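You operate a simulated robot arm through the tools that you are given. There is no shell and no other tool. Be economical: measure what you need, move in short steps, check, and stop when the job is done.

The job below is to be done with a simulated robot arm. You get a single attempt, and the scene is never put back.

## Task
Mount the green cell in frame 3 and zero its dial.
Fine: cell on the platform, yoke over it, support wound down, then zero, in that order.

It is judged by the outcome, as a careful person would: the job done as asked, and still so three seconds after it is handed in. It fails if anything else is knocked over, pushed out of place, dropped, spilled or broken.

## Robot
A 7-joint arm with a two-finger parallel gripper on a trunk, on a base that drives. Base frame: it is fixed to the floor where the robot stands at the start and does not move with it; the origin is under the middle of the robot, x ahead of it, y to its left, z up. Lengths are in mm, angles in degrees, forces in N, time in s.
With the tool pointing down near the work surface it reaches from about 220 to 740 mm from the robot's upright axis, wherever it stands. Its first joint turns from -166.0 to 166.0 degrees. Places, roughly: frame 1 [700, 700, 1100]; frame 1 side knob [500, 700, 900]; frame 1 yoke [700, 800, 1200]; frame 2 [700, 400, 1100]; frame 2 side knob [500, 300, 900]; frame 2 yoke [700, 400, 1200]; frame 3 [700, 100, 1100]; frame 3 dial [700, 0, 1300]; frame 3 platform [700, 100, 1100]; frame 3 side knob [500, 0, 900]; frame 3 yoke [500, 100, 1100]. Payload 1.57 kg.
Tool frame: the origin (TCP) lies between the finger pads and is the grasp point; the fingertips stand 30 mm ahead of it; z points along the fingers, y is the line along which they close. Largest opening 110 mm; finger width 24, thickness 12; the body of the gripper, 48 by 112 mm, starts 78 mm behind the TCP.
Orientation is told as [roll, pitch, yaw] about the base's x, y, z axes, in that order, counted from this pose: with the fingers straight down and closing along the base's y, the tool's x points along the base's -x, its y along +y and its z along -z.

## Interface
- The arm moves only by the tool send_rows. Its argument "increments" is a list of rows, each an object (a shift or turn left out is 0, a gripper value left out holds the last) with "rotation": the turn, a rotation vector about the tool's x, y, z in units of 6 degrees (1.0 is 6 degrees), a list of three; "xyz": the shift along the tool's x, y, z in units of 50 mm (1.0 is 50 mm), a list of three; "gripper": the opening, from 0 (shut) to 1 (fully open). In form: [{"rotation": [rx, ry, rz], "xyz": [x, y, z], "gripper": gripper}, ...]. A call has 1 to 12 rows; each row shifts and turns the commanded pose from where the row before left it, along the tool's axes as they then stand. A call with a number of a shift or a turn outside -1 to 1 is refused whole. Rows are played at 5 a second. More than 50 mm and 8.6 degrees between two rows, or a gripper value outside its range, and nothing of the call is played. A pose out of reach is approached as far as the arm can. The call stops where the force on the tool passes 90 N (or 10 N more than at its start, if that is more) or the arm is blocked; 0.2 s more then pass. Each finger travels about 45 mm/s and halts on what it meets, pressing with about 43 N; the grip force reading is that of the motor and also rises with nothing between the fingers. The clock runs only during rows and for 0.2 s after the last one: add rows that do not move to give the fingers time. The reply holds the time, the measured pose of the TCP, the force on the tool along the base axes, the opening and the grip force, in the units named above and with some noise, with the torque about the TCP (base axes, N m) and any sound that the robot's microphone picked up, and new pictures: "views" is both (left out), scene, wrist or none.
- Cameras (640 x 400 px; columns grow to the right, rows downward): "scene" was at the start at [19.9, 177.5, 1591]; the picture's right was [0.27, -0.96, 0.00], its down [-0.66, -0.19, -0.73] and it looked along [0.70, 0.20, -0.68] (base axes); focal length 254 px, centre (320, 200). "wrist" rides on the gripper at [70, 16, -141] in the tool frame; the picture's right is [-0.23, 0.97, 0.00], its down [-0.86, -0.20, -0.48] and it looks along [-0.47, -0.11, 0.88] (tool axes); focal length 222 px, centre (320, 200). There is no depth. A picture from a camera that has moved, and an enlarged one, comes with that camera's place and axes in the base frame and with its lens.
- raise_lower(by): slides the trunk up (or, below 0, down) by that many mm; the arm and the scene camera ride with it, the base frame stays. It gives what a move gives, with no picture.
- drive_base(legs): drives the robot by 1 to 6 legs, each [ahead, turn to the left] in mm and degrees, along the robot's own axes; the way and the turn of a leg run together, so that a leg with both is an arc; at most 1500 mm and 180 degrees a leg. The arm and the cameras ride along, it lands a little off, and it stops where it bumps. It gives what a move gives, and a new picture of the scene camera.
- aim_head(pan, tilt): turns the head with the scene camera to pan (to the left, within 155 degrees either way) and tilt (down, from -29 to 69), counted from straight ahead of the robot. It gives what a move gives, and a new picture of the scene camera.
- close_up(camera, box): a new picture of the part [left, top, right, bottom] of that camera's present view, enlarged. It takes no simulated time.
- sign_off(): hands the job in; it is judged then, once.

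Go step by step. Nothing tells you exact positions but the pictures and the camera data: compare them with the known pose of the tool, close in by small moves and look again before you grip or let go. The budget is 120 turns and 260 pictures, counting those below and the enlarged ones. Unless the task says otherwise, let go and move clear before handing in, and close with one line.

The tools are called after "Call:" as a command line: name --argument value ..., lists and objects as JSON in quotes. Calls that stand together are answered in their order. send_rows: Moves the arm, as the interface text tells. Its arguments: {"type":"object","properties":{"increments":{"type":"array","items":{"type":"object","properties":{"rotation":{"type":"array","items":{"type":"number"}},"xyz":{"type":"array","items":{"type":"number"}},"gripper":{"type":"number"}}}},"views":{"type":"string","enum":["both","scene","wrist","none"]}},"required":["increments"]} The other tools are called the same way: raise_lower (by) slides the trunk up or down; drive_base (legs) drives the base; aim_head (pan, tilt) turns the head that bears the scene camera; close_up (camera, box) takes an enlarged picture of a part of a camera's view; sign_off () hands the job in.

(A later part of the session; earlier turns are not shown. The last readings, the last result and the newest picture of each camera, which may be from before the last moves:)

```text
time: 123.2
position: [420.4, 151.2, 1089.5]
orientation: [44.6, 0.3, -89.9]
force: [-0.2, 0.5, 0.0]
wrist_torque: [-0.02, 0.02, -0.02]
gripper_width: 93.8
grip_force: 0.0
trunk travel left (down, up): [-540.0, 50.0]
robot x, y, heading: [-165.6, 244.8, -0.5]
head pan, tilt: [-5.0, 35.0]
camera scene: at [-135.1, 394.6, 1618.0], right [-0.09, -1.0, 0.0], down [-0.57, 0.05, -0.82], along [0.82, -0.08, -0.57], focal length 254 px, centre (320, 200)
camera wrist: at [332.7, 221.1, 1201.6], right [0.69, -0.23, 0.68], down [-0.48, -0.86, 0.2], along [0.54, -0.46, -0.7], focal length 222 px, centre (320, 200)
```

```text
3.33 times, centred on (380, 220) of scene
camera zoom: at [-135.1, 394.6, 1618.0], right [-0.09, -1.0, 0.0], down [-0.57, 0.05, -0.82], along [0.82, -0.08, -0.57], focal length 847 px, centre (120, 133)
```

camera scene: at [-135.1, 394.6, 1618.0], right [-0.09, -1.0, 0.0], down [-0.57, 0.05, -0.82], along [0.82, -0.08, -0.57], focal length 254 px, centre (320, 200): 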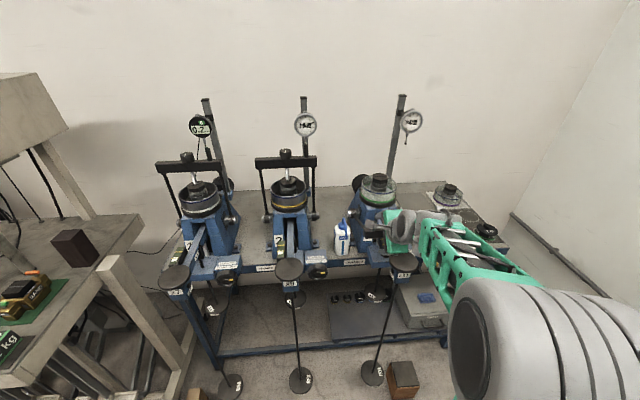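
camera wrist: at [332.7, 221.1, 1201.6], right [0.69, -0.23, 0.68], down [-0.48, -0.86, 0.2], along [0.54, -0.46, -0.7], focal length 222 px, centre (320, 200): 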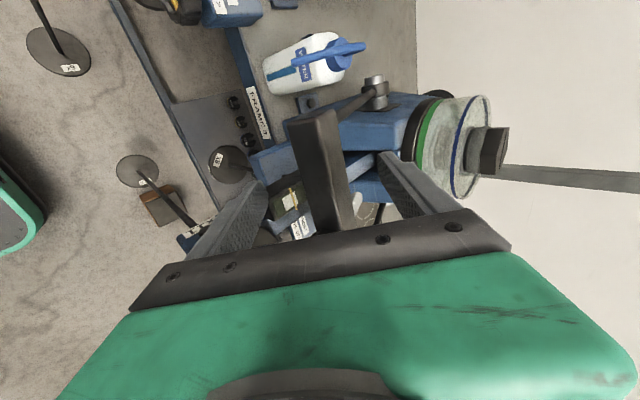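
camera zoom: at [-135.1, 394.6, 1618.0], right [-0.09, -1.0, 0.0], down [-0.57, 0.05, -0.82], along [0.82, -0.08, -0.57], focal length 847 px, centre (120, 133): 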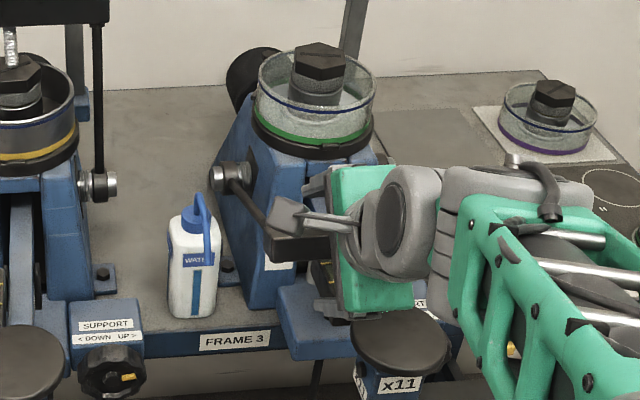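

Bar is between the fingers. Going in a bit more, narrowing the cage, then first small push along the arc.

Call:
send_rows --increments '[{"xyz": [0, 0, 0.25]}, {"gripper": 0.52}, {"gripper": 0.52}, {"gripper": 0.52}, {}]'

Call:
close_up --camera "wrist" --box '[190, 70, 450, 250]'

```text
time: 124.4
position: [429.3, 152.1, 1082.2]
orientation: [44.6, 0.2, -89.9]
force: [-0.4, 0.5, 0.1]
wrist_torque: [-0.02, 0.02, -0.01]
gripper_width: 57.1
grip_force: 0.0
trunk travel left (down, up): [-540.0, 50.0]
robot x, y, heading: [-163.5, 243.5, -0.3]
head pan, tilt: [-5.0, 35.0]
camera scene: at [-135.2, 394.6, 1618.0], right [-0.09, -1.0, 0.0], down [-0.57, 0.05, -0.82], along [0.82, -0.08, -0.57], focal length 254 px, centre (320, 200)
camera wrist: at [341.2, 221.0, 1193.2], right [0.69, -0.23, 0.68], down [-0.48, -0.86, 0.2], along [0.54, -0.46, -0.7], focal length 222 px, centre (320, 200)
```

scene: 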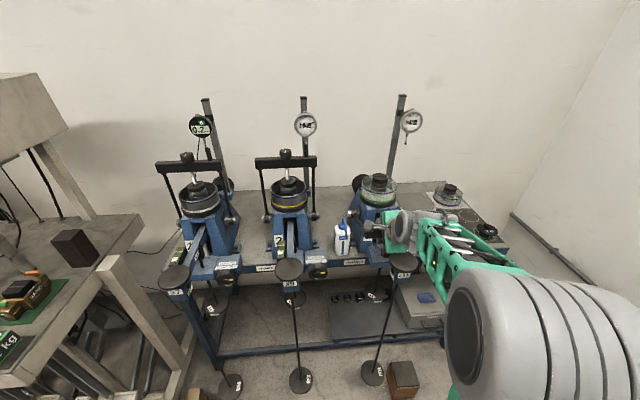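
wrist: 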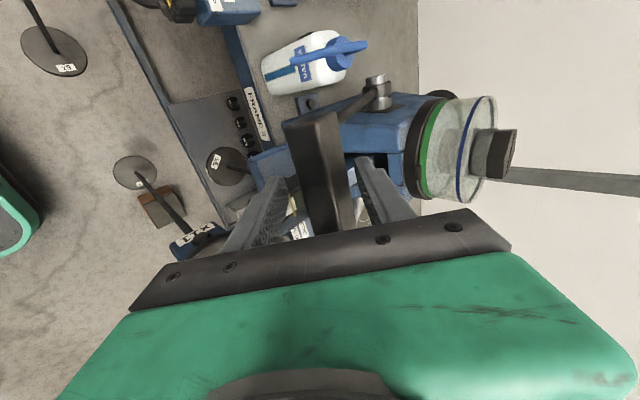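

```text
2.22 times, centred on (320, 160) of wrist
camera zoom: at [341.2, 221.0, 1193.2], right [0.69, -0.23, 0.68], down [-0.48, -0.86, 0.2], along [0.54, -0.46, -0.7], focal length 494 px, centre (320, 289)
```

zoom: 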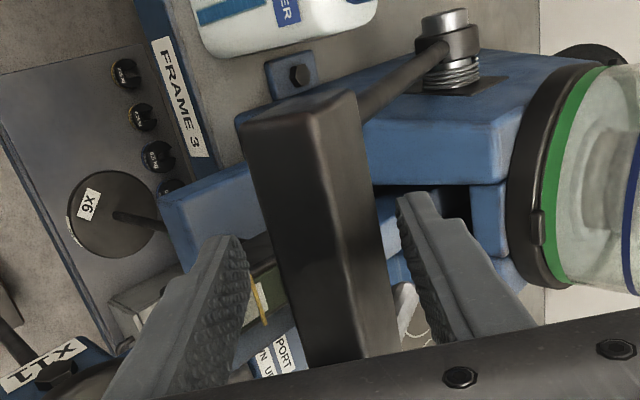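

Call:
send_rows --increments '[{"xyz": [0, 0.37, -0.15]}, {"xyz": [0, 0.37, -0.14]}, {"xyz": [0, 0.38, -0.1]}, {}]'

Call:
close_up --camera "wrist" --box '[190, 70, 450, 250]'

```text
time: 125.4
position: [454.9, 150.4, 1135.4]
orientation: [44.6, 0.2, -89.9]
force: [-2.4, -0.4, -1.1]
wrist_torque: [0.0, 0.02, -0.05]
gripper_width: 58.9
grip_force: 0.6
trunk travel left (down, up): [-540.0, 50.0]
robot x, y, heading: [-162.6, 248.7, -0.6]
head pan, tilt: [-5.0, 35.0]
camera scene: at [-135.4, 394.5, 1618.0], right [-0.09, -1.0, 0.0], down [-0.57, 0.05, -0.82], along [0.82, -0.08, -0.57], focal length 254 px, centre (320, 200)
camera wrist: at [367.3, 220.1, 1247.1], right [0.69, -0.23, 0.68], down [-0.48, -0.86, 0.2], along [0.54, -0.46, -0.7], focal length 222 px, centre (320, 200)
```

scene: 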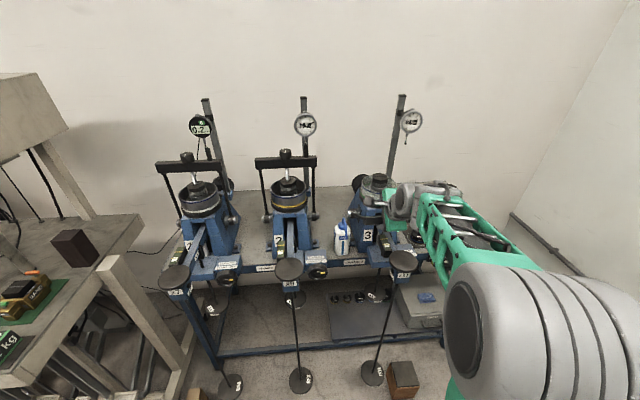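
wrist: 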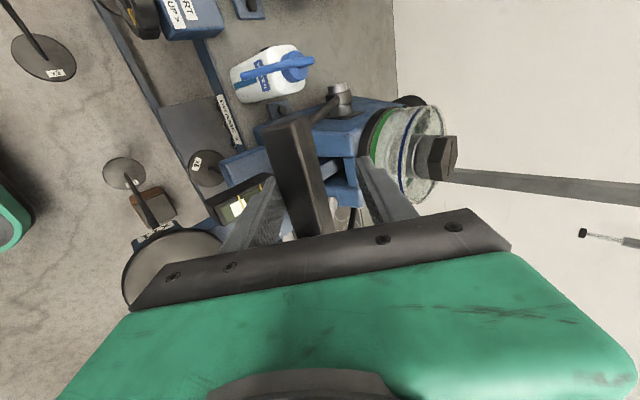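

```text
2.22 times, centred on (320, 160) of wrist
camera zoom: at [367.3, 220.1, 1247.1], right [0.69, -0.23, 0.68], down [-0.48, -0.86, 0.2], along [0.54, -0.46, -0.7], focal length 494 px, centre (320, 289)
```

zoom: 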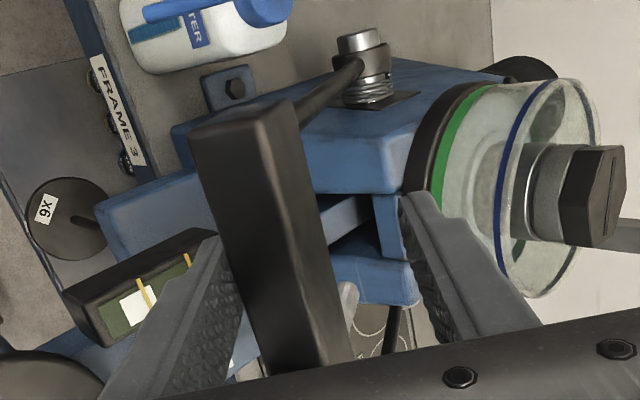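

Call:
send_rows --increments '[{"xyz": [0, 0.395, -0.06]}, {"xyz": [0, 0.4, -0.028]}, {"xyz": [0, 0.4, 0]}, {"xyz": [0, 0.398, 0.035]}, {"xyz": [0, 0.395, 0.065]}, {}]' --views "scene"

Call:
close_up --camera "wrist" --box '[190, 70, 450, 250]'

Call:
close_up --camera "scene" --box '[330, 90, 450, 240]'

```text
time: 126.8
position: [527.3, 150.2, 1204.4]
orientation: [44.6, 0.1, -89.9]
force: [-1.7, -0.7, -0.6]
wrist_torque: [0.02, 0.03, 0.03]
gripper_width: 58.5
grip_force: 0.6
trunk travel left (down, up): [-540.0, 50.0]
robot x, y, heading: [-163.8, 245.1, -0.3]
head pan, tilt: [-5.0, 35.0]
camera scene: at [-135.1, 394.6, 1618.0], right [-0.09, -1.0, 0.0], down [-0.57, 0.05, -0.82], along [0.82, -0.08, -0.57], focal length 254 px, centre (320, 200)
```

scene: 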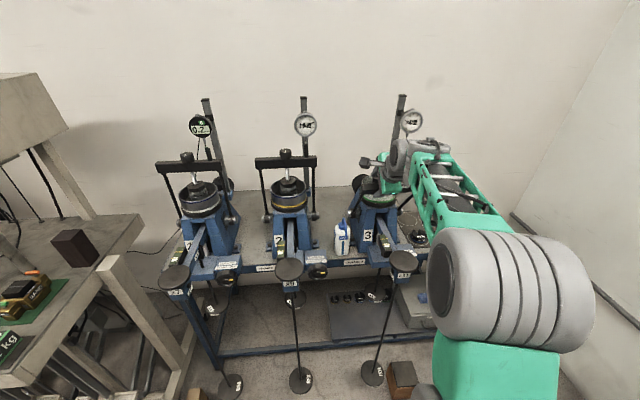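

```text
2.22 times, centred on (320, 160) of wrist
camera zoom: at [439.6, 220.5, 1316.3], right [0.69, -0.23, 0.68], down [-0.48, -0.86, 0.2], along [0.54, -0.46, -0.7], focal length 494 px, centre (320, 289)
```

zoom: 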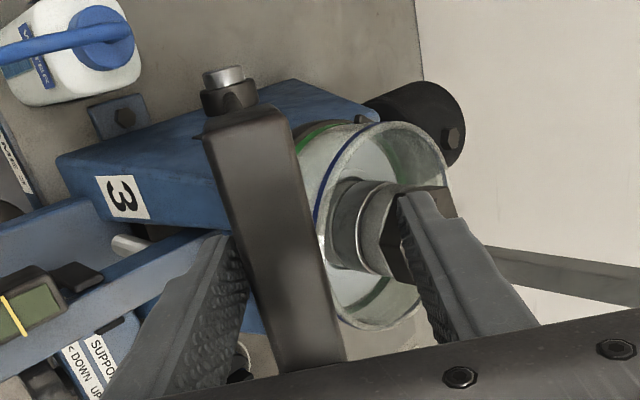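

```text
2.67 times, centred on (390, 165) of scene
camera zoom: at [-135.1, 394.6, 1618.0], right [-0.09, -1.0, 0.0], down [-0.57, 0.05, -0.82], along [0.82, -0.08, -0.57], focal length 678 px, centre (133, 293)
```

zoom: 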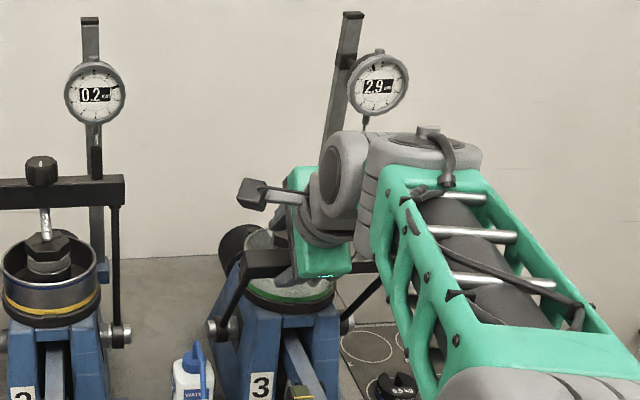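

Call:
send_rows --increments '[{"xyz": [0, 0.291, 0.073]}, {"xyz": [0, 0.287, 0.089]}, {"xyz": [0, 0.281, 0.105]}, {"xyz": [0, 0.274, 0.122]}, {}]' --views "none"

Call:
close_up --camera "wrist" --box '[190, 70, 450, 250]'

Call:
close_up --camera "scene" --box '[330, 90, 450, 240]'

```text
time: 128.0
position: [579.7, 151.0, 1229.3]
orientation: [44.7, 0.2, -89.9]
force: [-1.3, 0.5, -1.5]
wrist_torque: [0.03, 0.02, -0.03]
gripper_width: 58.8
grip_force: 1.2
trunk travel left (down, up): [-540.0, 50.0]
robot x, y, heading: [-164.8, 246.3, -0.4]
head pan, tilt: [-5.0, 35.0]
```

```text
2.22 times, centred on (320, 160) of wrist
camera zoom: at [492.9, 220.2, 1341.5], right [0.69, -0.23, 0.68], down [-0.48, -0.86, 0.2], along [0.54, -0.46, -0.7], focal length 494 px, centre (320, 289)
```

zoom: 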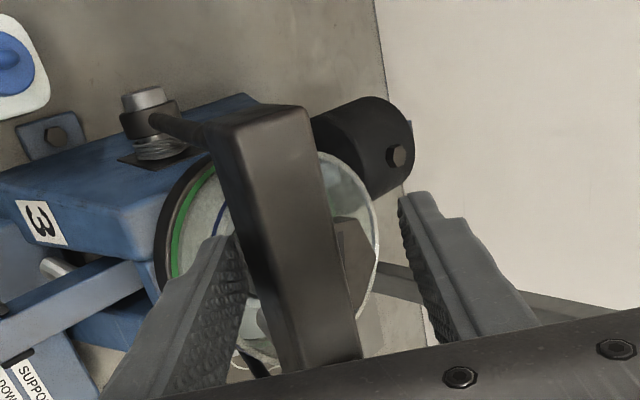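

```text
2.67 times, centred on (390, 165) of scene
camera zoom: at [-135.1, 394.6, 1618.0], right [-0.09, -1.0, 0.0], down [-0.57, 0.05, -0.82], along [0.82, -0.08, -0.57], focal length 678 px, centre (133, 293)
```

zoom: 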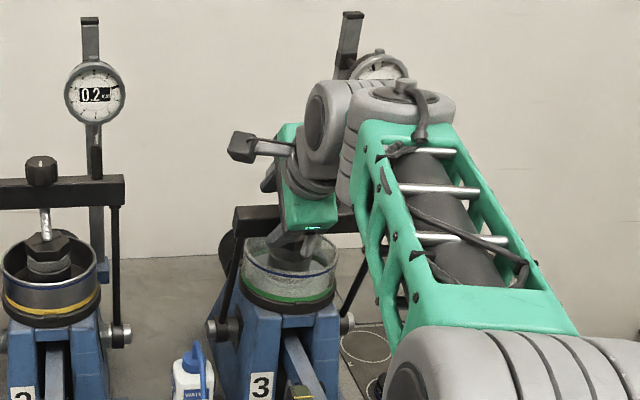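

Call:
send_rows --increments '[{"xyz": [0, 0.214, 0.109]}, {"xyz": [0, 0.208, 0.119]}, {"xyz": [0, 0.203, 0.129]}, {"xyz": [0, 0.197, 0.138]}, {}]' --views "scene"

Call:
close_up --camera "wrist" --box '[190, 70, 450, 250]'

Call:
close_up --camera "scene" --box '[330, 90, 450, 240]'

```text
time: 129.2
position: [627.6, 150.6, 1240.9]
orientation: [44.6, 0.2, -89.8]
force: [-1.0, -1.0, -0.8]
wrist_torque: [0.02, 0.05, 0.0]
gripper_width: 59.1
grip_force: 1.2
trunk travel left (down, up): [-540.0, 50.0]
robot x, y, heading: [-164.8, 248.7, -0.2]
head pan, tilt: [-5.0, 35.0]
camera scene: at [-135.2, 394.5, 1618.0], right [-0.09, -1.0, 0.0], down [-0.57, 0.05, -0.82], along [0.82, -0.08, -0.57], focal length 254 px, centre (320, 200)
```

scene: 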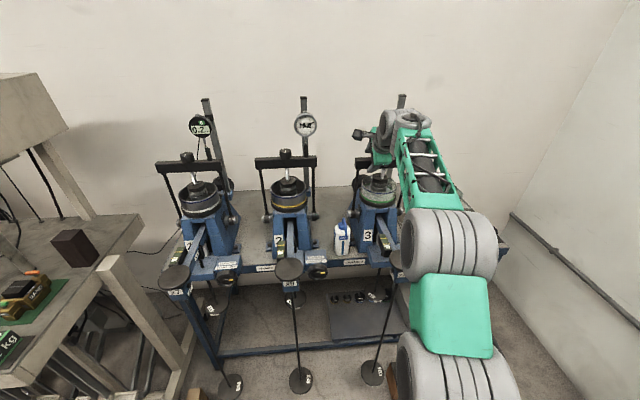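

```text
2.22 times, centred on (320, 160) of wrist
camera zoom: at [539.3, 219.8, 1352.6], right [0.69, -0.23, 0.68], down [-0.48, -0.86, 0.2], along [0.54, -0.46, -0.7], focal length 494 px, centre (320, 289)
```

zoom: 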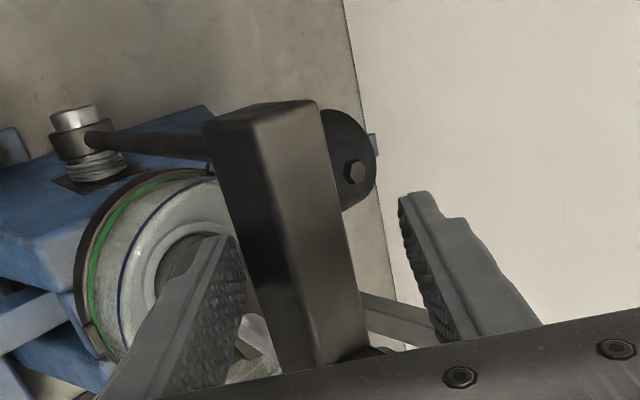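

```text
2.67 times, centred on (390, 165) of scene
camera zoom: at [-135.2, 394.5, 1618.0], right [-0.09, -1.0, 0.0], down [-0.57, 0.05, -0.82], along [0.82, -0.08, -0.57], focal length 678 px, centre (133, 293)
```

zoom: 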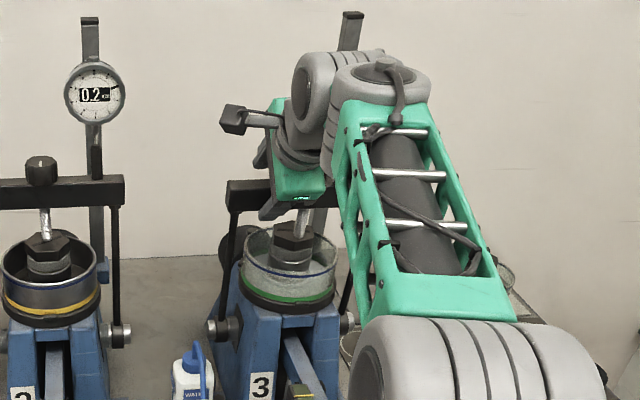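

Call:
send_rows --increments '[{"xyz": [0, 0.158, 0.122]}, {"xyz": [0, 0.153, 0.129]}, {}]' --views "none"

Call:
close_up --camera "wrist" --box '[190, 50, 450, 250]'

Call:
close_up --camera "scene" --box '[330, 90, 450, 240]'

```text
time: 130.0
position: [646.0, 150.3, 1242.7]
orientation: [44.6, 0.2, -89.9]
force: [-2.3, -0.4, -1.2]
wrist_torque: [0.01, 0.07, 0.01]
gripper_width: 58.6
grip_force: 0.8
trunk travel left (down, up): [-540.0, 50.0]
robot x, y, heading: [-164.5, 251.0, -0.2]
head pan, tilt: [-5.0, 35.0]
```

```text
2.00 times, centred on (320, 150) of wrist
camera zoom: at [559.0, 220.4, 1354.5], right [0.69, -0.23, 0.68], down [-0.48, -0.86, 0.2], along [0.54, -0.46, -0.7], focal length 444 px, centre (320, 300)
```

zoom: 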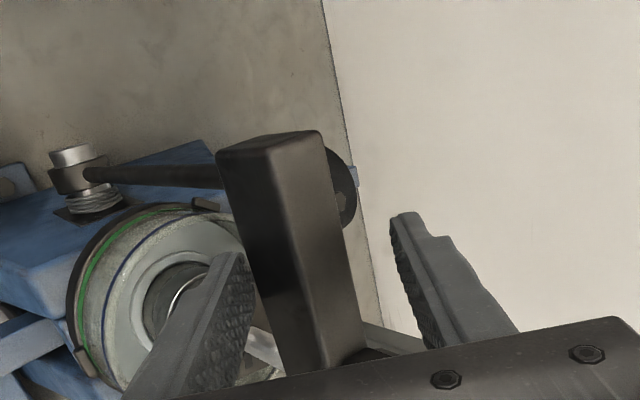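

```text
2.67 times, centred on (390, 165) of scene
camera zoom: at [-135.1, 394.5, 1618.0], right [-0.09, -1.0, 0.0], down [-0.57, 0.05, -0.82], along [0.82, -0.08, -0.57], focal length 678 px, centre (133, 293)
```

zoom: 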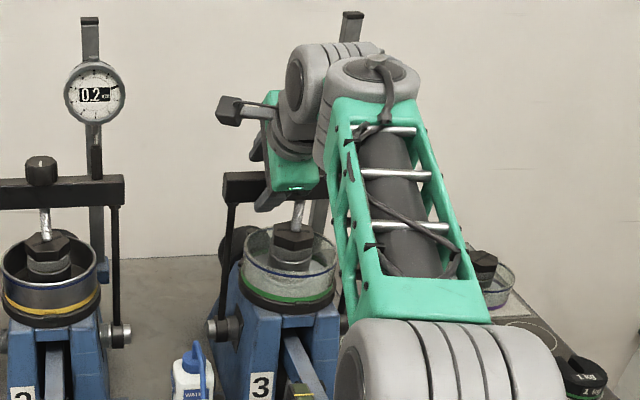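

Call:
send_rows --increments '[{"xyz": [0, 0.149, 0.134]}, {"xyz": [0, 0.1, 0.1]}, {}]' --views "none"

Call:
close_up --camera "wrist" --box '[190, 50, 450, 250]'

Call:
close_up --camera "scene" --box '[330, 90, 450, 240]'

```text
time: 130.8
position: [663.4, 150.2, 1242.2]
orientation: [44.4, 0.3, -89.8]
force: [-8.7, 0.5, -4.4]
wrist_torque: [0.02, 0.24, -0.11]
gripper_width: 65.2
grip_force: 4.7
trunk travel left (down, up): [-540.0, 50.0]
robot x, y, heading: [-162.2, 245.3, -0.2]
head pan, tilt: [-5.0, 35.0]
```

```text
2.00 times, centred on (320, 150) of wrist
camera zoom: at [575.5, 220.2, 1354.5], right [0.7, -0.23, 0.68], down [-0.48, -0.86, 0.2], along [0.54, -0.46, -0.7], focal length 444 px, centre (320, 300)
```

zoom: 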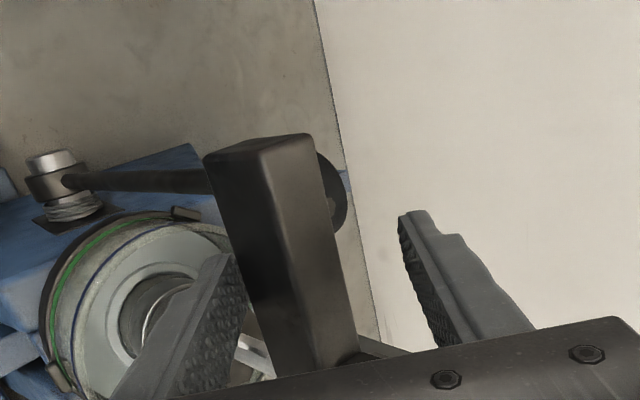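

```text
2.67 times, centred on (390, 165) of scene
camera zoom: at [-136.0, 394.5, 1618.0], right [-0.09, -1.0, 0.0], down [-0.57, 0.05, -0.82], along [0.82, -0.08, -0.57], focal length 678 px, centre (133, 293)
```

zoom: 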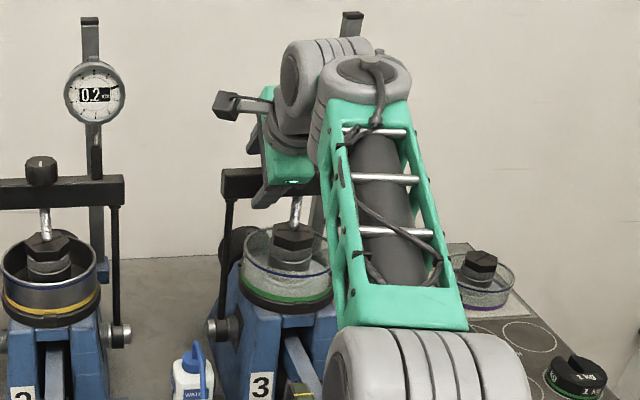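

Force rose at the stop, so the yoke seems upright. I'll ease back within the cage to see if it stays by itself.

Call:
send_rows --increments '[{"xyz": [0, -0.12, -0.1], "gripper": 0.53}, {"xyz": [0, -0.12, -0.1]}, {}]' --views "none"

Call:
close_up --camera "wrist" --box '[190, 50, 450, 250]'

Call:
close_up --camera "scene" --box '[330, 90, 450, 240]'

```text
time: 131.6
position: [648.6, 150.8, 1242.9]
orientation: [44.6, 0.2, -89.8]
force: [-1.4, 0.0, 0.1]
wrist_torque: [0.01, 0.01, 0.0]
gripper_width: 58.1
grip_force: 0.0
trunk travel left (down, up): [-540.0, 50.0]
robot x, y, heading: [-163.3, 248.8, -0.2]
head pan, tilt: [-5.0, 35.0]
```

```text
2.00 times, centred on (320, 150) of wrist
camera zoom: at [560.4, 220.6, 1354.2], right [0.69, -0.23, 0.68], down [-0.48, -0.86, 0.2], along [0.54, -0.46, -0.7], focal length 444 px, centre (320, 300)
```

zoom: 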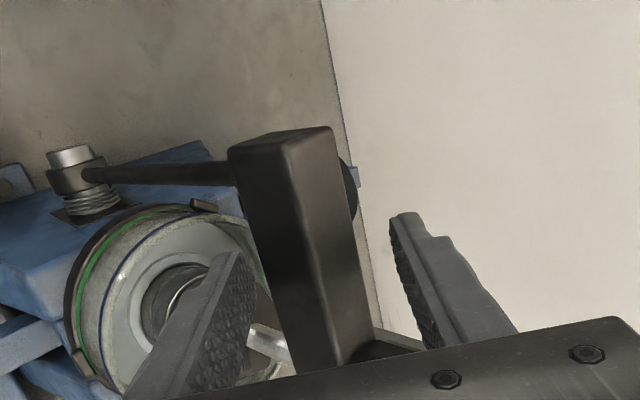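

```text
2.67 times, centred on (390, 165) of scene
camera zoom: at [-135.2, 394.6, 1618.0], right [-0.09, -1.0, 0.0], down [-0.57, 0.05, -0.82], along [0.82, -0.08, -0.57], focal length 678 px, centre (133, 293)
```

zoom: 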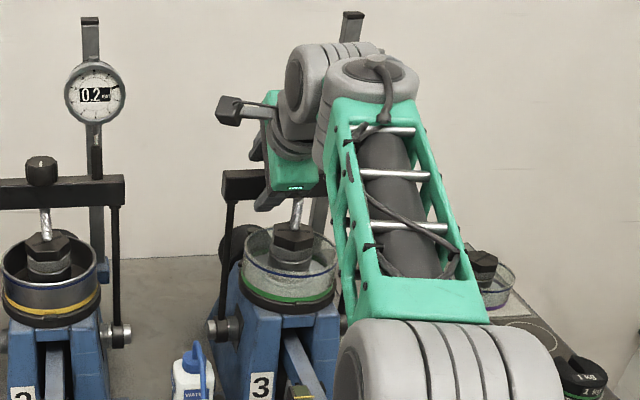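

The yoke stands by itself. Opening and withdrawing along the tool axis.

Call:
send_rows --increments '[{"gripper": 0.85}, {"gripper": 0.85}, {"gripper": 0.85}, {"xyz": [0, 0, -0.5]}, {"xyz": [0, 0, -0.8]}, {"xyz": [0, 0, -0.8]}, {"xyz": [0, -0.3, -0.8]}, {}]'

Call:
close_up --camera "scene" --box '[330, 90, 450, 240]'

Call:
close_up --camera "wrist" --box '[190, 50, 640, 250]'

```text
time: 133.4
position: [536.5, 150.4, 1334.2]
orientation: [44.4, 0.1, -89.9]
force: [-0.6, 0.3, 0.7]
wrist_torque: [0.03, -0.02, 0.02]
gripper_width: 93.5
grip_force: 0.0
trunk travel left (down, up): [-540.0, 50.0]
robot x, y, heading: [-162.8, 247.1, -0.4]
head pan, tilt: [-5.0, 35.0]
camera scene: at [-135.0, 394.6, 1618.0], right [-0.09, -1.0, 0.0], down [-0.57, 0.05, -0.82], along [0.82, -0.08, -0.57], focal length 254 px, centre (320, 200)
camera wrist: at [447.7, 220.1, 1447.1], right [0.69, -0.23, 0.68], down [-0.48, -0.86, 0.2], along [0.54, -0.46, -0.7], focal length 222 px, centre (320, 200)
```

scene: 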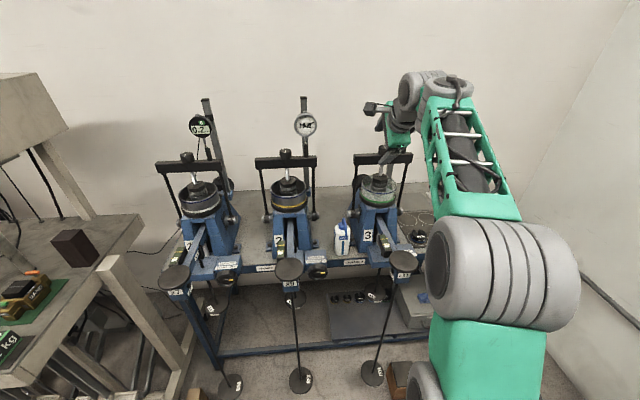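
wrist: 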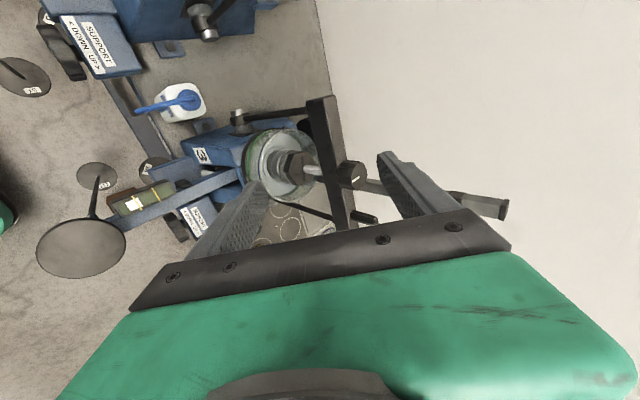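

```text
2.67 times, centred on (390, 165) of scene
camera zoom: at [-135.0, 394.6, 1618.0], right [-0.09, -1.0, 0.0], down [-0.57, 0.05, -0.82], along [0.82, -0.08, -0.57], focal length 678 px, centre (133, 293)
```

zoom: 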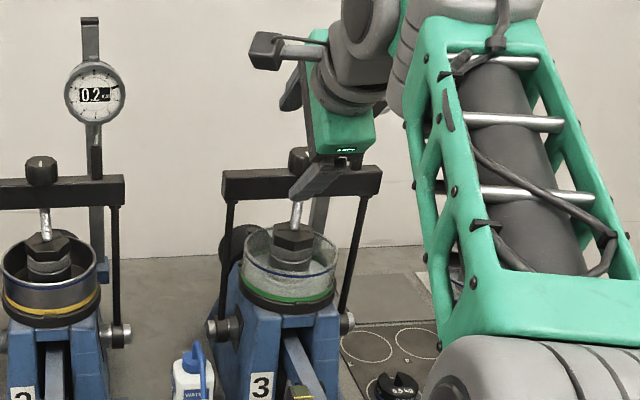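

```text
1.42 times, centred on (415, 150) of wrist
camera zoom: at [447.7, 220.1, 1447.1], right [0.69, -0.23, 0.68], down [-0.48, -0.86, 0.2], along [0.54, -0.46, -0.7], focal length 316 px, centre (185, 271)
```

zoom: 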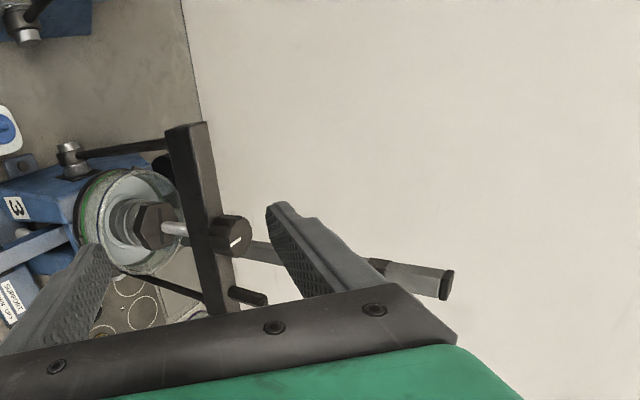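

The yoke is upright over the cell. Backing off to look at the dial and the support knob.

Call:
drive_base --legs '[[-250, 0]]'

Call:
close_up --camera "scene" --box '[330, 120, 430, 190]'

Call:
close_up --camera "scene" --box '[180, 180, 440, 290]'

```text
time: 135.2
position: [285.0, 152.9, 1335.9]
orientation: [44.6, 0.3, -89.7]
force: [0.3, 0.4, -0.1]
wrist_torque: [0.01, 0.01, 0.04]
gripper_width: 93.5
grip_force: 0.0
trunk travel left (down, up): [-540.0, 50.0]
robot x, y, heading: [-415.6, 247.7, -0.3]
head pan, tilt: [-5.0, 35.0]
camera scene: at [-385.7, 396.2, 1618.0], right [-0.09, -1.0, 0.0], down [-0.57, 0.05, -0.82], along [0.82, -0.08, -0.57], focal length 254 px, centre (320, 200)
```

scene: 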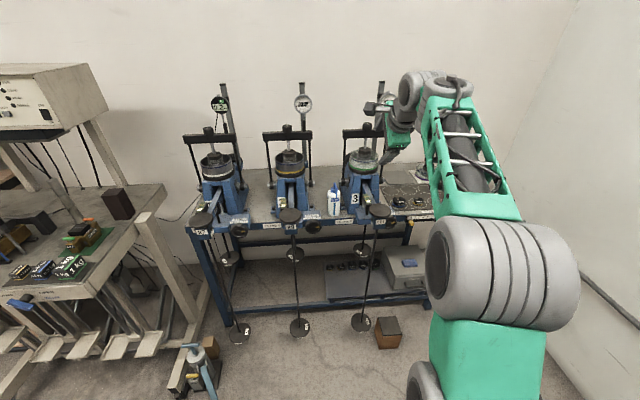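

```text
5.71 times, centred on (380, 155) of scene
camera zoom: at [-385.7, 396.2, 1618.0], right [-0.09, -1.0, 0.0], down [-0.57, 0.05, -0.82], along [0.82, -0.08, -0.57], focal length 1453 px, centre (-23, 457)
```

zoom: 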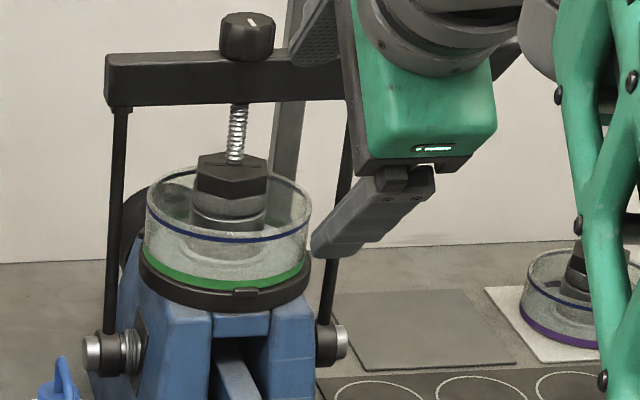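

```text
2.46 times, centred on (310, 235) of scene
camera zoom: at [-385.7, 396.2, 1618.0], right [-0.09, -1.0, 0.0], down [-0.57, 0.05, -0.82], along [0.82, -0.08, -0.57], focal length 626 px, centre (345, 114)
```

zoom: 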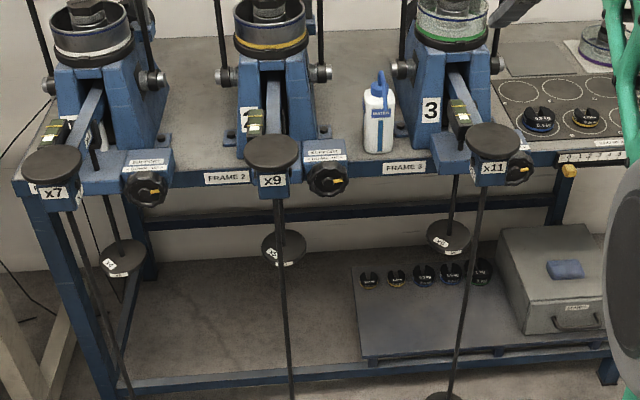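

Yoke and cell look right. Now I'll move the base to the right (y≈-80) so the arm can reach frame 3's support knob without crossing the hanger rod.

Call:
drive_base --legs '[[0, -90], [330, 0], [0, 90]]'

Call:
aim_head --pan 0 --tilt 35

```text
time: 136.1
position: [285.7, 146.1, 1334.6]
orientation: [44.7, 0.2, -90.4]
force: [-0.1, -0.2, 0.2]
wrist_torque: [0.02, 0.01, 0.01]
gripper_width: 93.6
grip_force: 0.0
trunk travel left (down, up): [-540.0, 50.0]
robot x, y, heading: [-416.1, 248.3, -0.6]
head pan, tilt: [-5.0, 35.0]
stopped in leg 1: the robot was blocked; the commanded pose is now the measured one
camera scene: at [-383.0, 396.0, 1618.0], right [-0.1, -1.0, 0.0], down [-0.57, 0.06, -0.82], along [0.82, -0.08, -0.57], focal length 254 px, centre (320, 200)
```

scene: 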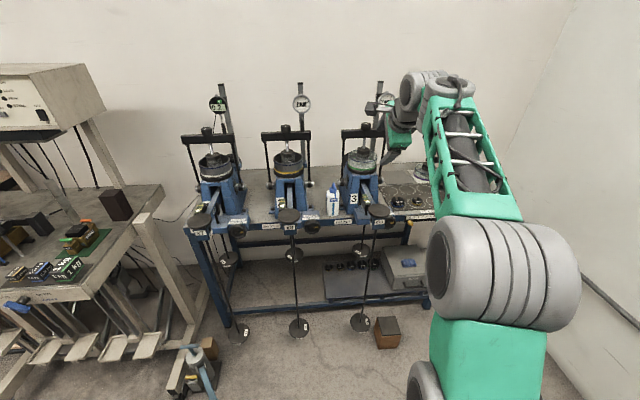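

```text
time: 136.7
position: [284.5, 144.8, 1335.4]
orientation: [44.6, 0.2, -90.3]
force: [-0.5, 0.0, -0.1]
wrist_torque: [-0.04, -0.03, 0.0]
gripper_width: 93.6
grip_force: 0.0
trunk travel left (down, up): [-540.0, 50.0]
robot x, y, heading: [-412.2, 248.6, -0.6]
head pan, tilt: [0.0, 35.0]
camera scene: at [-382.6, 403.5, 1618.0], right [-0.01, -1.0, 0.0], down [-0.57, 0.01, -0.82], along [0.82, -0.01, -0.57], focal length 254 px, centre (320, 200)
```

scene: 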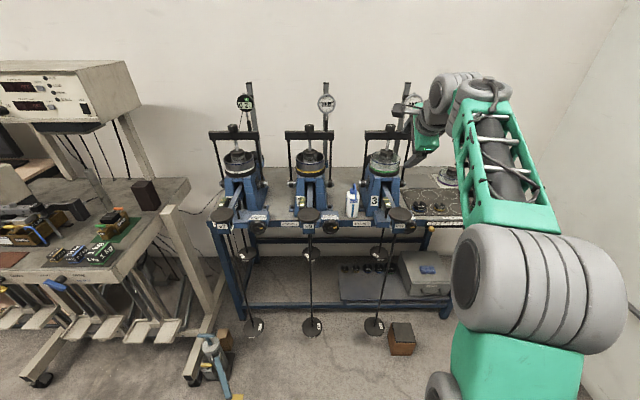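

Something behind blocks the turn there; moving forward first.

Call:
drive_base --legs '[[170, 0], [0, -90], [330, 0], [0, 90]]'

```text
time: 147.7
position: [448.0, -194.3, 1336.4]
orientation: [44.6, 0.2, -91.0]
force: [0.1, -0.7, 0.0]
wrist_torque: [-0.03, 0.0, 0.05]
gripper_width: 93.5
grip_force: 0.1
trunk travel left (down, up): [-540.0, 50.0]
robot x, y, heading: [-249.1, -84.9, -1.2]
head pan, tilt: [0.0, 35.0]
camera scene: at [-218.0, 69.5, 1618.0], right [-0.02, -1.0, 0.0], down [-0.57, 0.01, -0.82], along [0.82, -0.02, -0.57], focal length 254 px, centre (320, 200)
```

scene: 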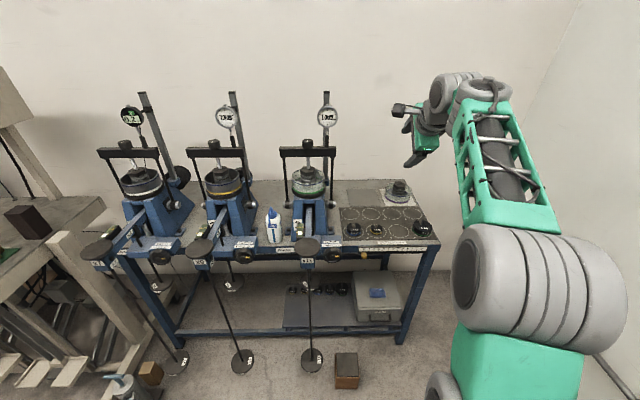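

Call:
close_up --camera "scene" --box '[270, 80, 350, 160]'

Call:
close_up --camera "scene" --box '[260, 130, 380, 270]'

Call:
close_up --camera "scene" --box '[170, 200, 290, 300]'

```text
5.00 times, centred on (310, 120) of scene
camera zoom: at [-218.0, 69.5, 1618.0], right [-0.02, -1.0, 0.0], down [-0.57, 0.01, -0.82], along [0.82, -0.02, -0.57], focal length 1271 px, centre (370, 600)
```

zoom: 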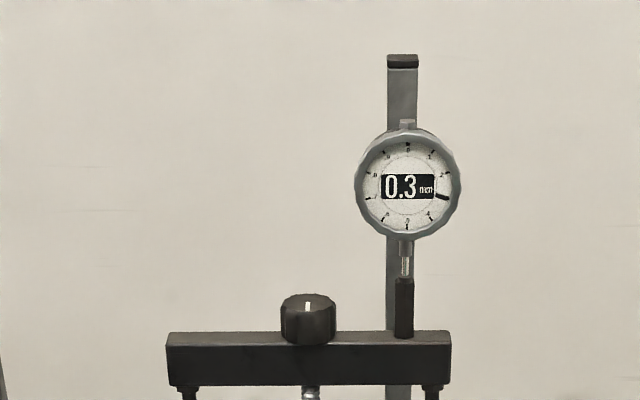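

```text
2.86 times, centred on (320, 200) of scene
camera zoom: at [-218.0, 69.5, 1618.0], right [-0.02, -1.0, 0.0], down [-0.57, 0.01, -0.82], along [0.82, -0.02, -0.57], focal length 726 px, centre (320, 200)
```

zoom: 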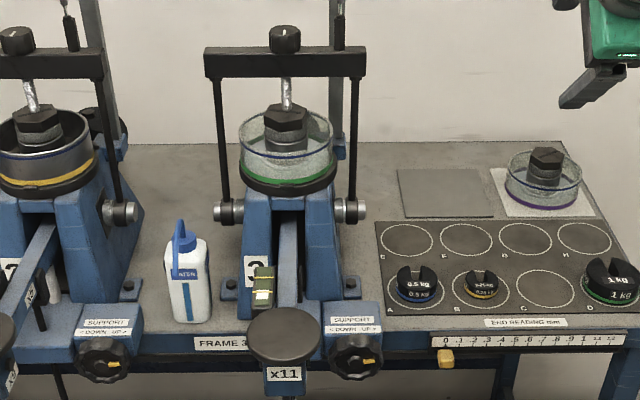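

```text
4.00 times, centred on (230, 250) of scene
camera zoom: at [-218.0, 69.5, 1618.0], right [-0.02, -1.0, 0.0], down [-0.57, 0.01, -0.82], along [0.82, -0.02, -0.57], focal length 1017 px, centre (680, 0)
```

zoom: 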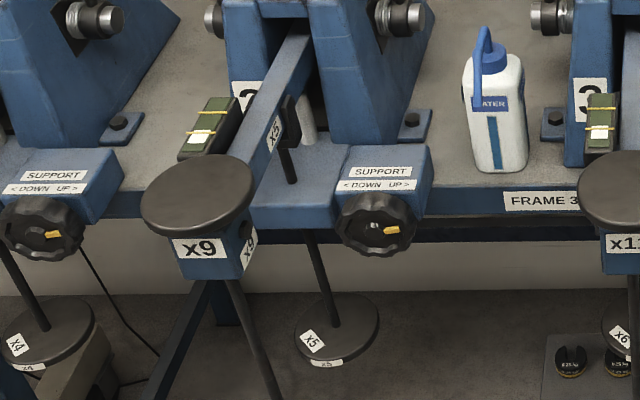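

The dial now reads 0.3 mm under the yoke. The support knob is at about (465, 7, 882); DOWN is a left (counter-clockwise) turn. I'll point the tool horizontally forward.

Call:
send_rows --increments '[{"xyz": [0, -0.7, -0.7]}, {"rotation": [-1, 0, 0]}, {"rotation": [-1, 0, 0]}, {"rotation": [-1, 0, 0]}, {"rotation": [-1, 0, 0]}, {"rotation": [-1, 0, 0]}, {"rotation": [-1, 0, 0]}, {"rotation": [-1, 0, 0]}, {"rotation": [-0.4, 0, 0]}, {}]'

```text
time: 149.9
position: [398.4, -194.2, 1336.8]
orientation: [89.1, 0.2, -91.0]
force: [0.2, 0.6, 0.7]
wrist_torque: [0.01, -0.03, 0.03]
gripper_width: 93.4
grip_force: 0.0
trunk travel left (down, up): [-540.0, 50.0]
robot x, y, heading: [-254.4, -87.8, -1.4]
head pan, tilt: [0.0, 35.0]
camera scene: at [-218.1, 69.3, 1618.0], right [-0.02, -1.0, 0.0], down [-0.57, 0.01, -0.82], along [0.82, -0.02, -0.57], focal length 254 px, centre (320, 200)
camera wrist: at [258.5, -121.8, 1354.3], right [0.01, -0.23, 0.97], down [-0.5, -0.85, -0.19], along [0.87, -0.48, -0.12], focal length 222 px, centre (320, 200)
```

scene: 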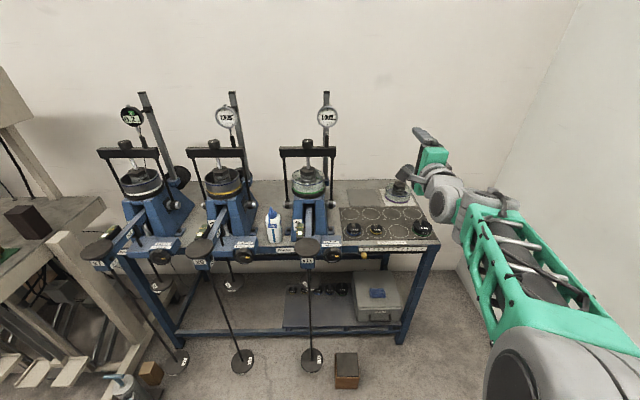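
wrist: 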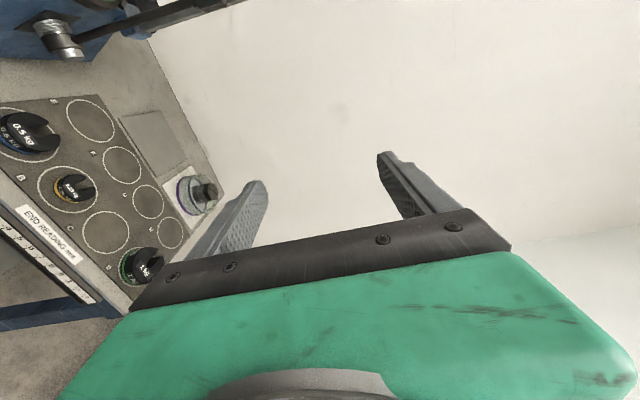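

Call:
raise_lower --by -450

Call:
send_rows --increments '[{"rotation": [0, 0, -1], "gripper": 1}, {"rotation": [0, 0, -1]}, {"rotation": [0, 0, -1]}, {"rotation": [0, 0, -1]}, {"rotation": [0, 0, -1]}, {}]'

```text
refused: -450 is not a number from -400 to 400
```

```text
time: 151.3
position: [398.9, -194.2, 1336.1]
orientation: [88.8, -29.9, -90.4]
force: [0.9, -0.2, 0.2]
wrist_torque: [0.02, 0.0, -0.01]
gripper_width: 110.1
grip_force: 0.0
trunk travel left (down, up): [-540.0, 50.0]
robot x, y, heading: [-251.0, -86.6, -1.4]
head pan, tilt: [0.0, 35.0]
camera scene: at [-218.1, 69.3, 1618.0], right [-0.02, -1.0, 0.0], down [-0.57, 0.01, -0.82], along [0.82, -0.02, -0.57], focal length 254 px, centre (320, 200)
camera wrist: at [257.9, -122.7, 1317.5], right [0.02, 0.29, 0.96], down [-0.49, -0.83, 0.26], along [0.87, -0.47, 0.12], focal length 222 px, centre (320, 200)
```

scene: 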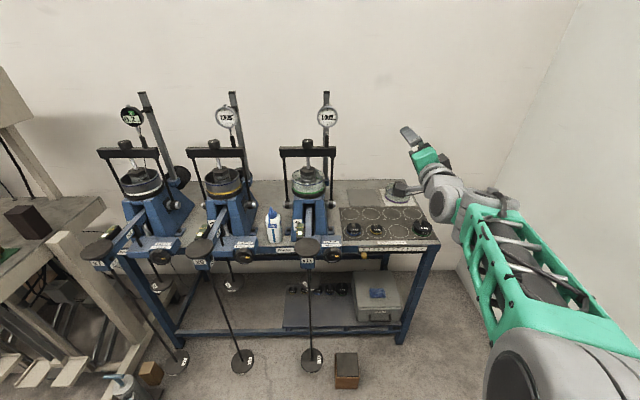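
wrist: 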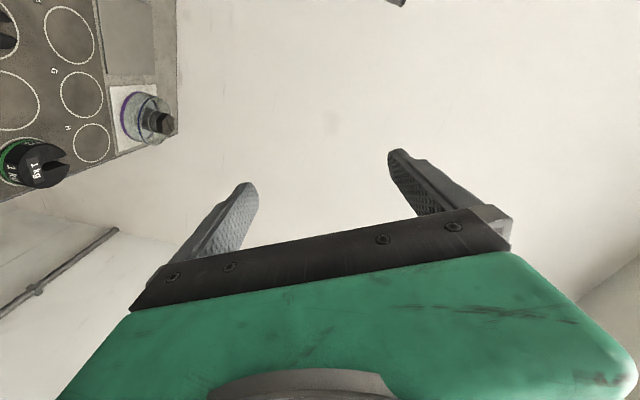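

Call:
raise_lower --by -400

Call:
raise_lower --by -54

Call:
aim_head --pan -5 --tilt 20

```text
time: 155.1
position: [397.6, -193.2, 936.1]
orientation: [88.9, -29.8, -90.5]
force: [-0.5, -0.3, -0.9]
wrist_torque: [-0.01, -0.03, 0.0]
gripper_width: 109.6
grip_force: 0.1
trunk travel left (down, up): [-140.0, 450.0]
robot x, y, heading: [-247.3, -85.4, -1.0]
head pan, tilt: [0.0, 35.0]
```

```text
time: 156.1
position: [397.9, -194.2, 881.3]
orientation: [89.0, -29.8, -90.3]
force: [-0.2, -0.5, 0.2]
wrist_torque: [0.01, -0.03, 0.02]
gripper_width: 110.1
grip_force: 0.1
trunk travel left (down, up): [-86.0, 504.0]
robot x, y, heading: [-250.4, -82.0, -1.4]
head pan, tilt: [0.0, 35.0]
```

```text
time: 156.8
position: [397.4, -194.5, 882.0]
orientation: [89.0, -29.8, -90.4]
force: [0.3, -0.1, 0.0]
wrist_torque: [-0.01, -0.03, 0.03]
gripper_width: 109.8
grip_force: 0.1
trunk travel left (down, up): [-86.0, 504.0]
robot x, y, heading: [-250.3, -85.1, -1.3]
head pan, tilt: [-5.0, 20.0]
camera scene: at [-213.5, 61.1, 1187.8], right [-0.11, -0.99, 0.0], down [-0.34, 0.04, -0.94], along [0.93, -0.1, -0.34], focal length 254 px, centre (320, 200)
```

scene: 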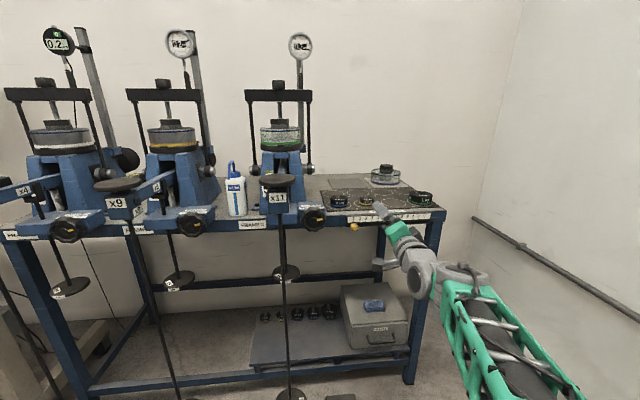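

Call:
close_up --camera "scene" --box '[250, 150, 370, 250]'

Call:
close_up --camera "scene" --box '[130, 150, 250, 250]'

```text
4.00 times, centred on (310, 200) of scene
camera zoom: at [-213.5, 61.1, 1187.8], right [-0.11, -0.99, 0.0], down [-0.34, 0.04, -0.94], along [0.93, -0.1, -0.34], focal length 1017 px, centre (360, 200)
```

zoom: 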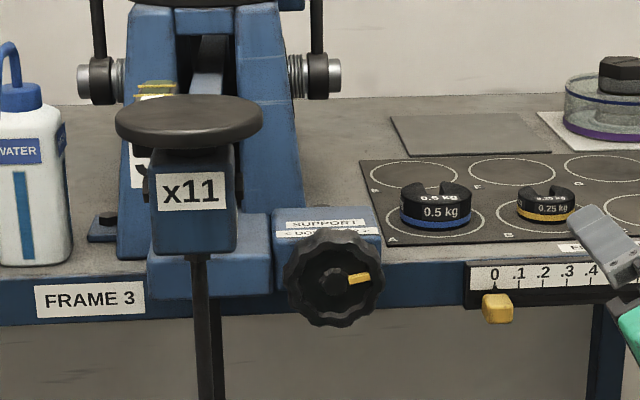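

```text
4.00 times, centred on (190, 200) of scene
camera zoom: at [-213.5, 61.1, 1187.8], right [-0.11, -0.99, 0.0], down [-0.34, 0.04, -0.94], along [0.93, -0.1, -0.34], focal length 1017 px, centre (840, 200)
```

zoom: 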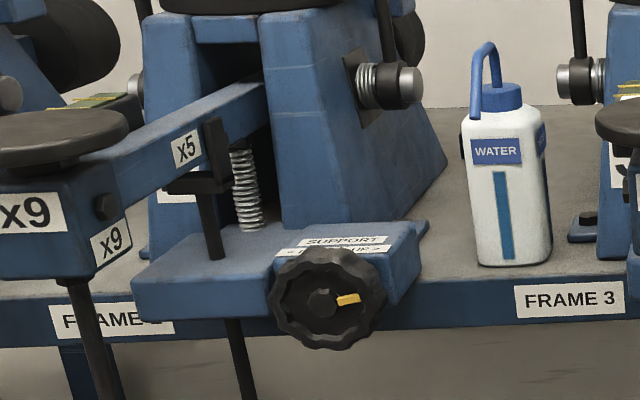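

Call:
send_rows --increments '[{"xyz": [0.69, 0.4, 0]}, {"xyz": [0.69, 0.4, 0]}, {"xyz": [0.69, 0.4, 0]}, {"xyz": [0.69, 0.4, 0]}, {"xyz": [0.69, 0.4, 0]}, {}]'

Call:
close_up --camera "scene" --box '[250, 150, 370, 250]'

Call:
close_up --camera "wrist" --box '[170, 50, 470, 250]'

```text
time: 158.2
position: [401.9, 6.2, 882.3]
orientation: [88.9, -29.8, -90.4]
force: [-0.5, -0.3, -0.5]
wrist_torque: [-0.01, -0.01, 0.0]
gripper_width: 110.1
grip_force: 0.0
trunk travel left (down, up): [-86.0, 504.0]
robot x, y, heading: [-251.1, -88.2, -1.3]
head pan, tilt: [-5.0, 20.0]
camera scene: at [-213.5, 61.1, 1187.9], right [-0.11, -0.99, 0.0], down [-0.34, 0.04, -0.94], along [0.93, -0.1, -0.34], focal length 254 px, centre (320, 200)
camera wrist: at [261.7, 77.0, 864.2], right [0.02, 0.29, 0.96], down [-0.49, -0.83, 0.26], along [0.87, -0.47, 0.12], focal length 222 px, centre (320, 200)
```

scene: 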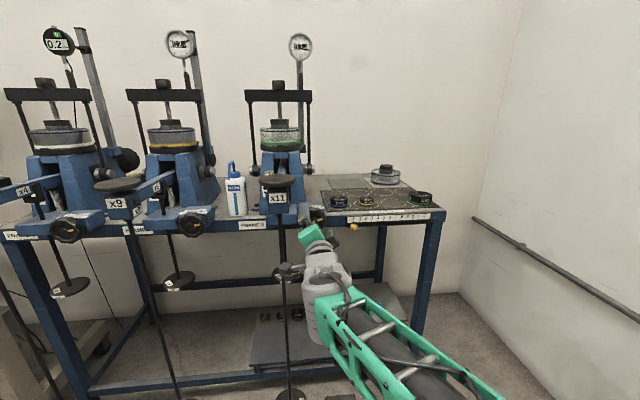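
wrist: 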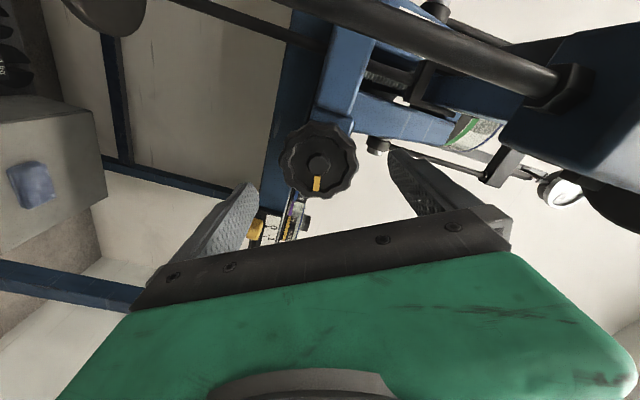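

```text
4.00 times, centred on (310, 200) of scene
camera zoom: at [-213.5, 61.1, 1187.9], right [-0.11, -0.99, 0.0], down [-0.34, 0.04, -0.94], along [0.93, -0.1, -0.34], focal length 1017 px, centre (360, 200)
```

zoom: 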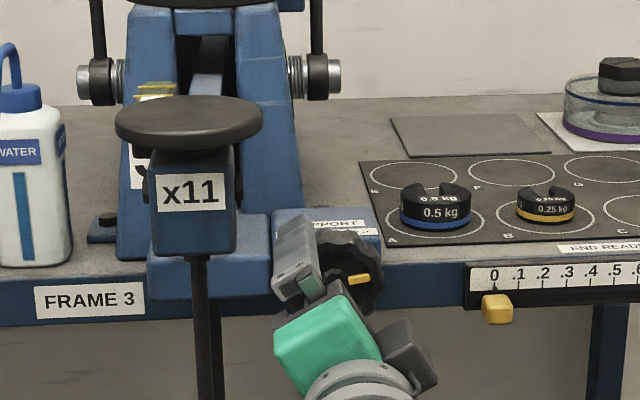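

```text
2.00 times, centred on (320, 150) of wrist
camera zoom: at [261.7, 77.0, 864.2], right [0.02, 0.29, 0.96], down [-0.49, -0.83, 0.26], along [0.87, -0.47, 0.12], focal length 444 px, centre (320, 300)
```

zoom: 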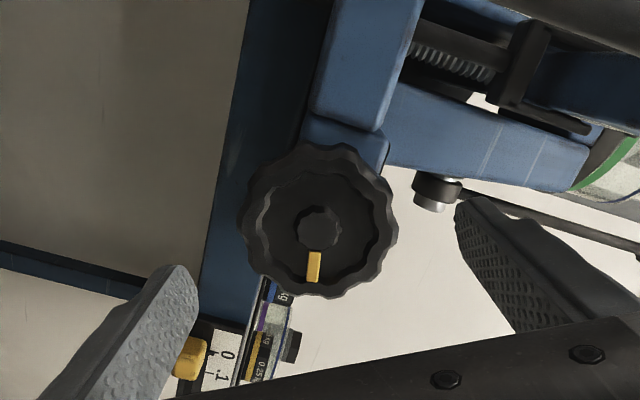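

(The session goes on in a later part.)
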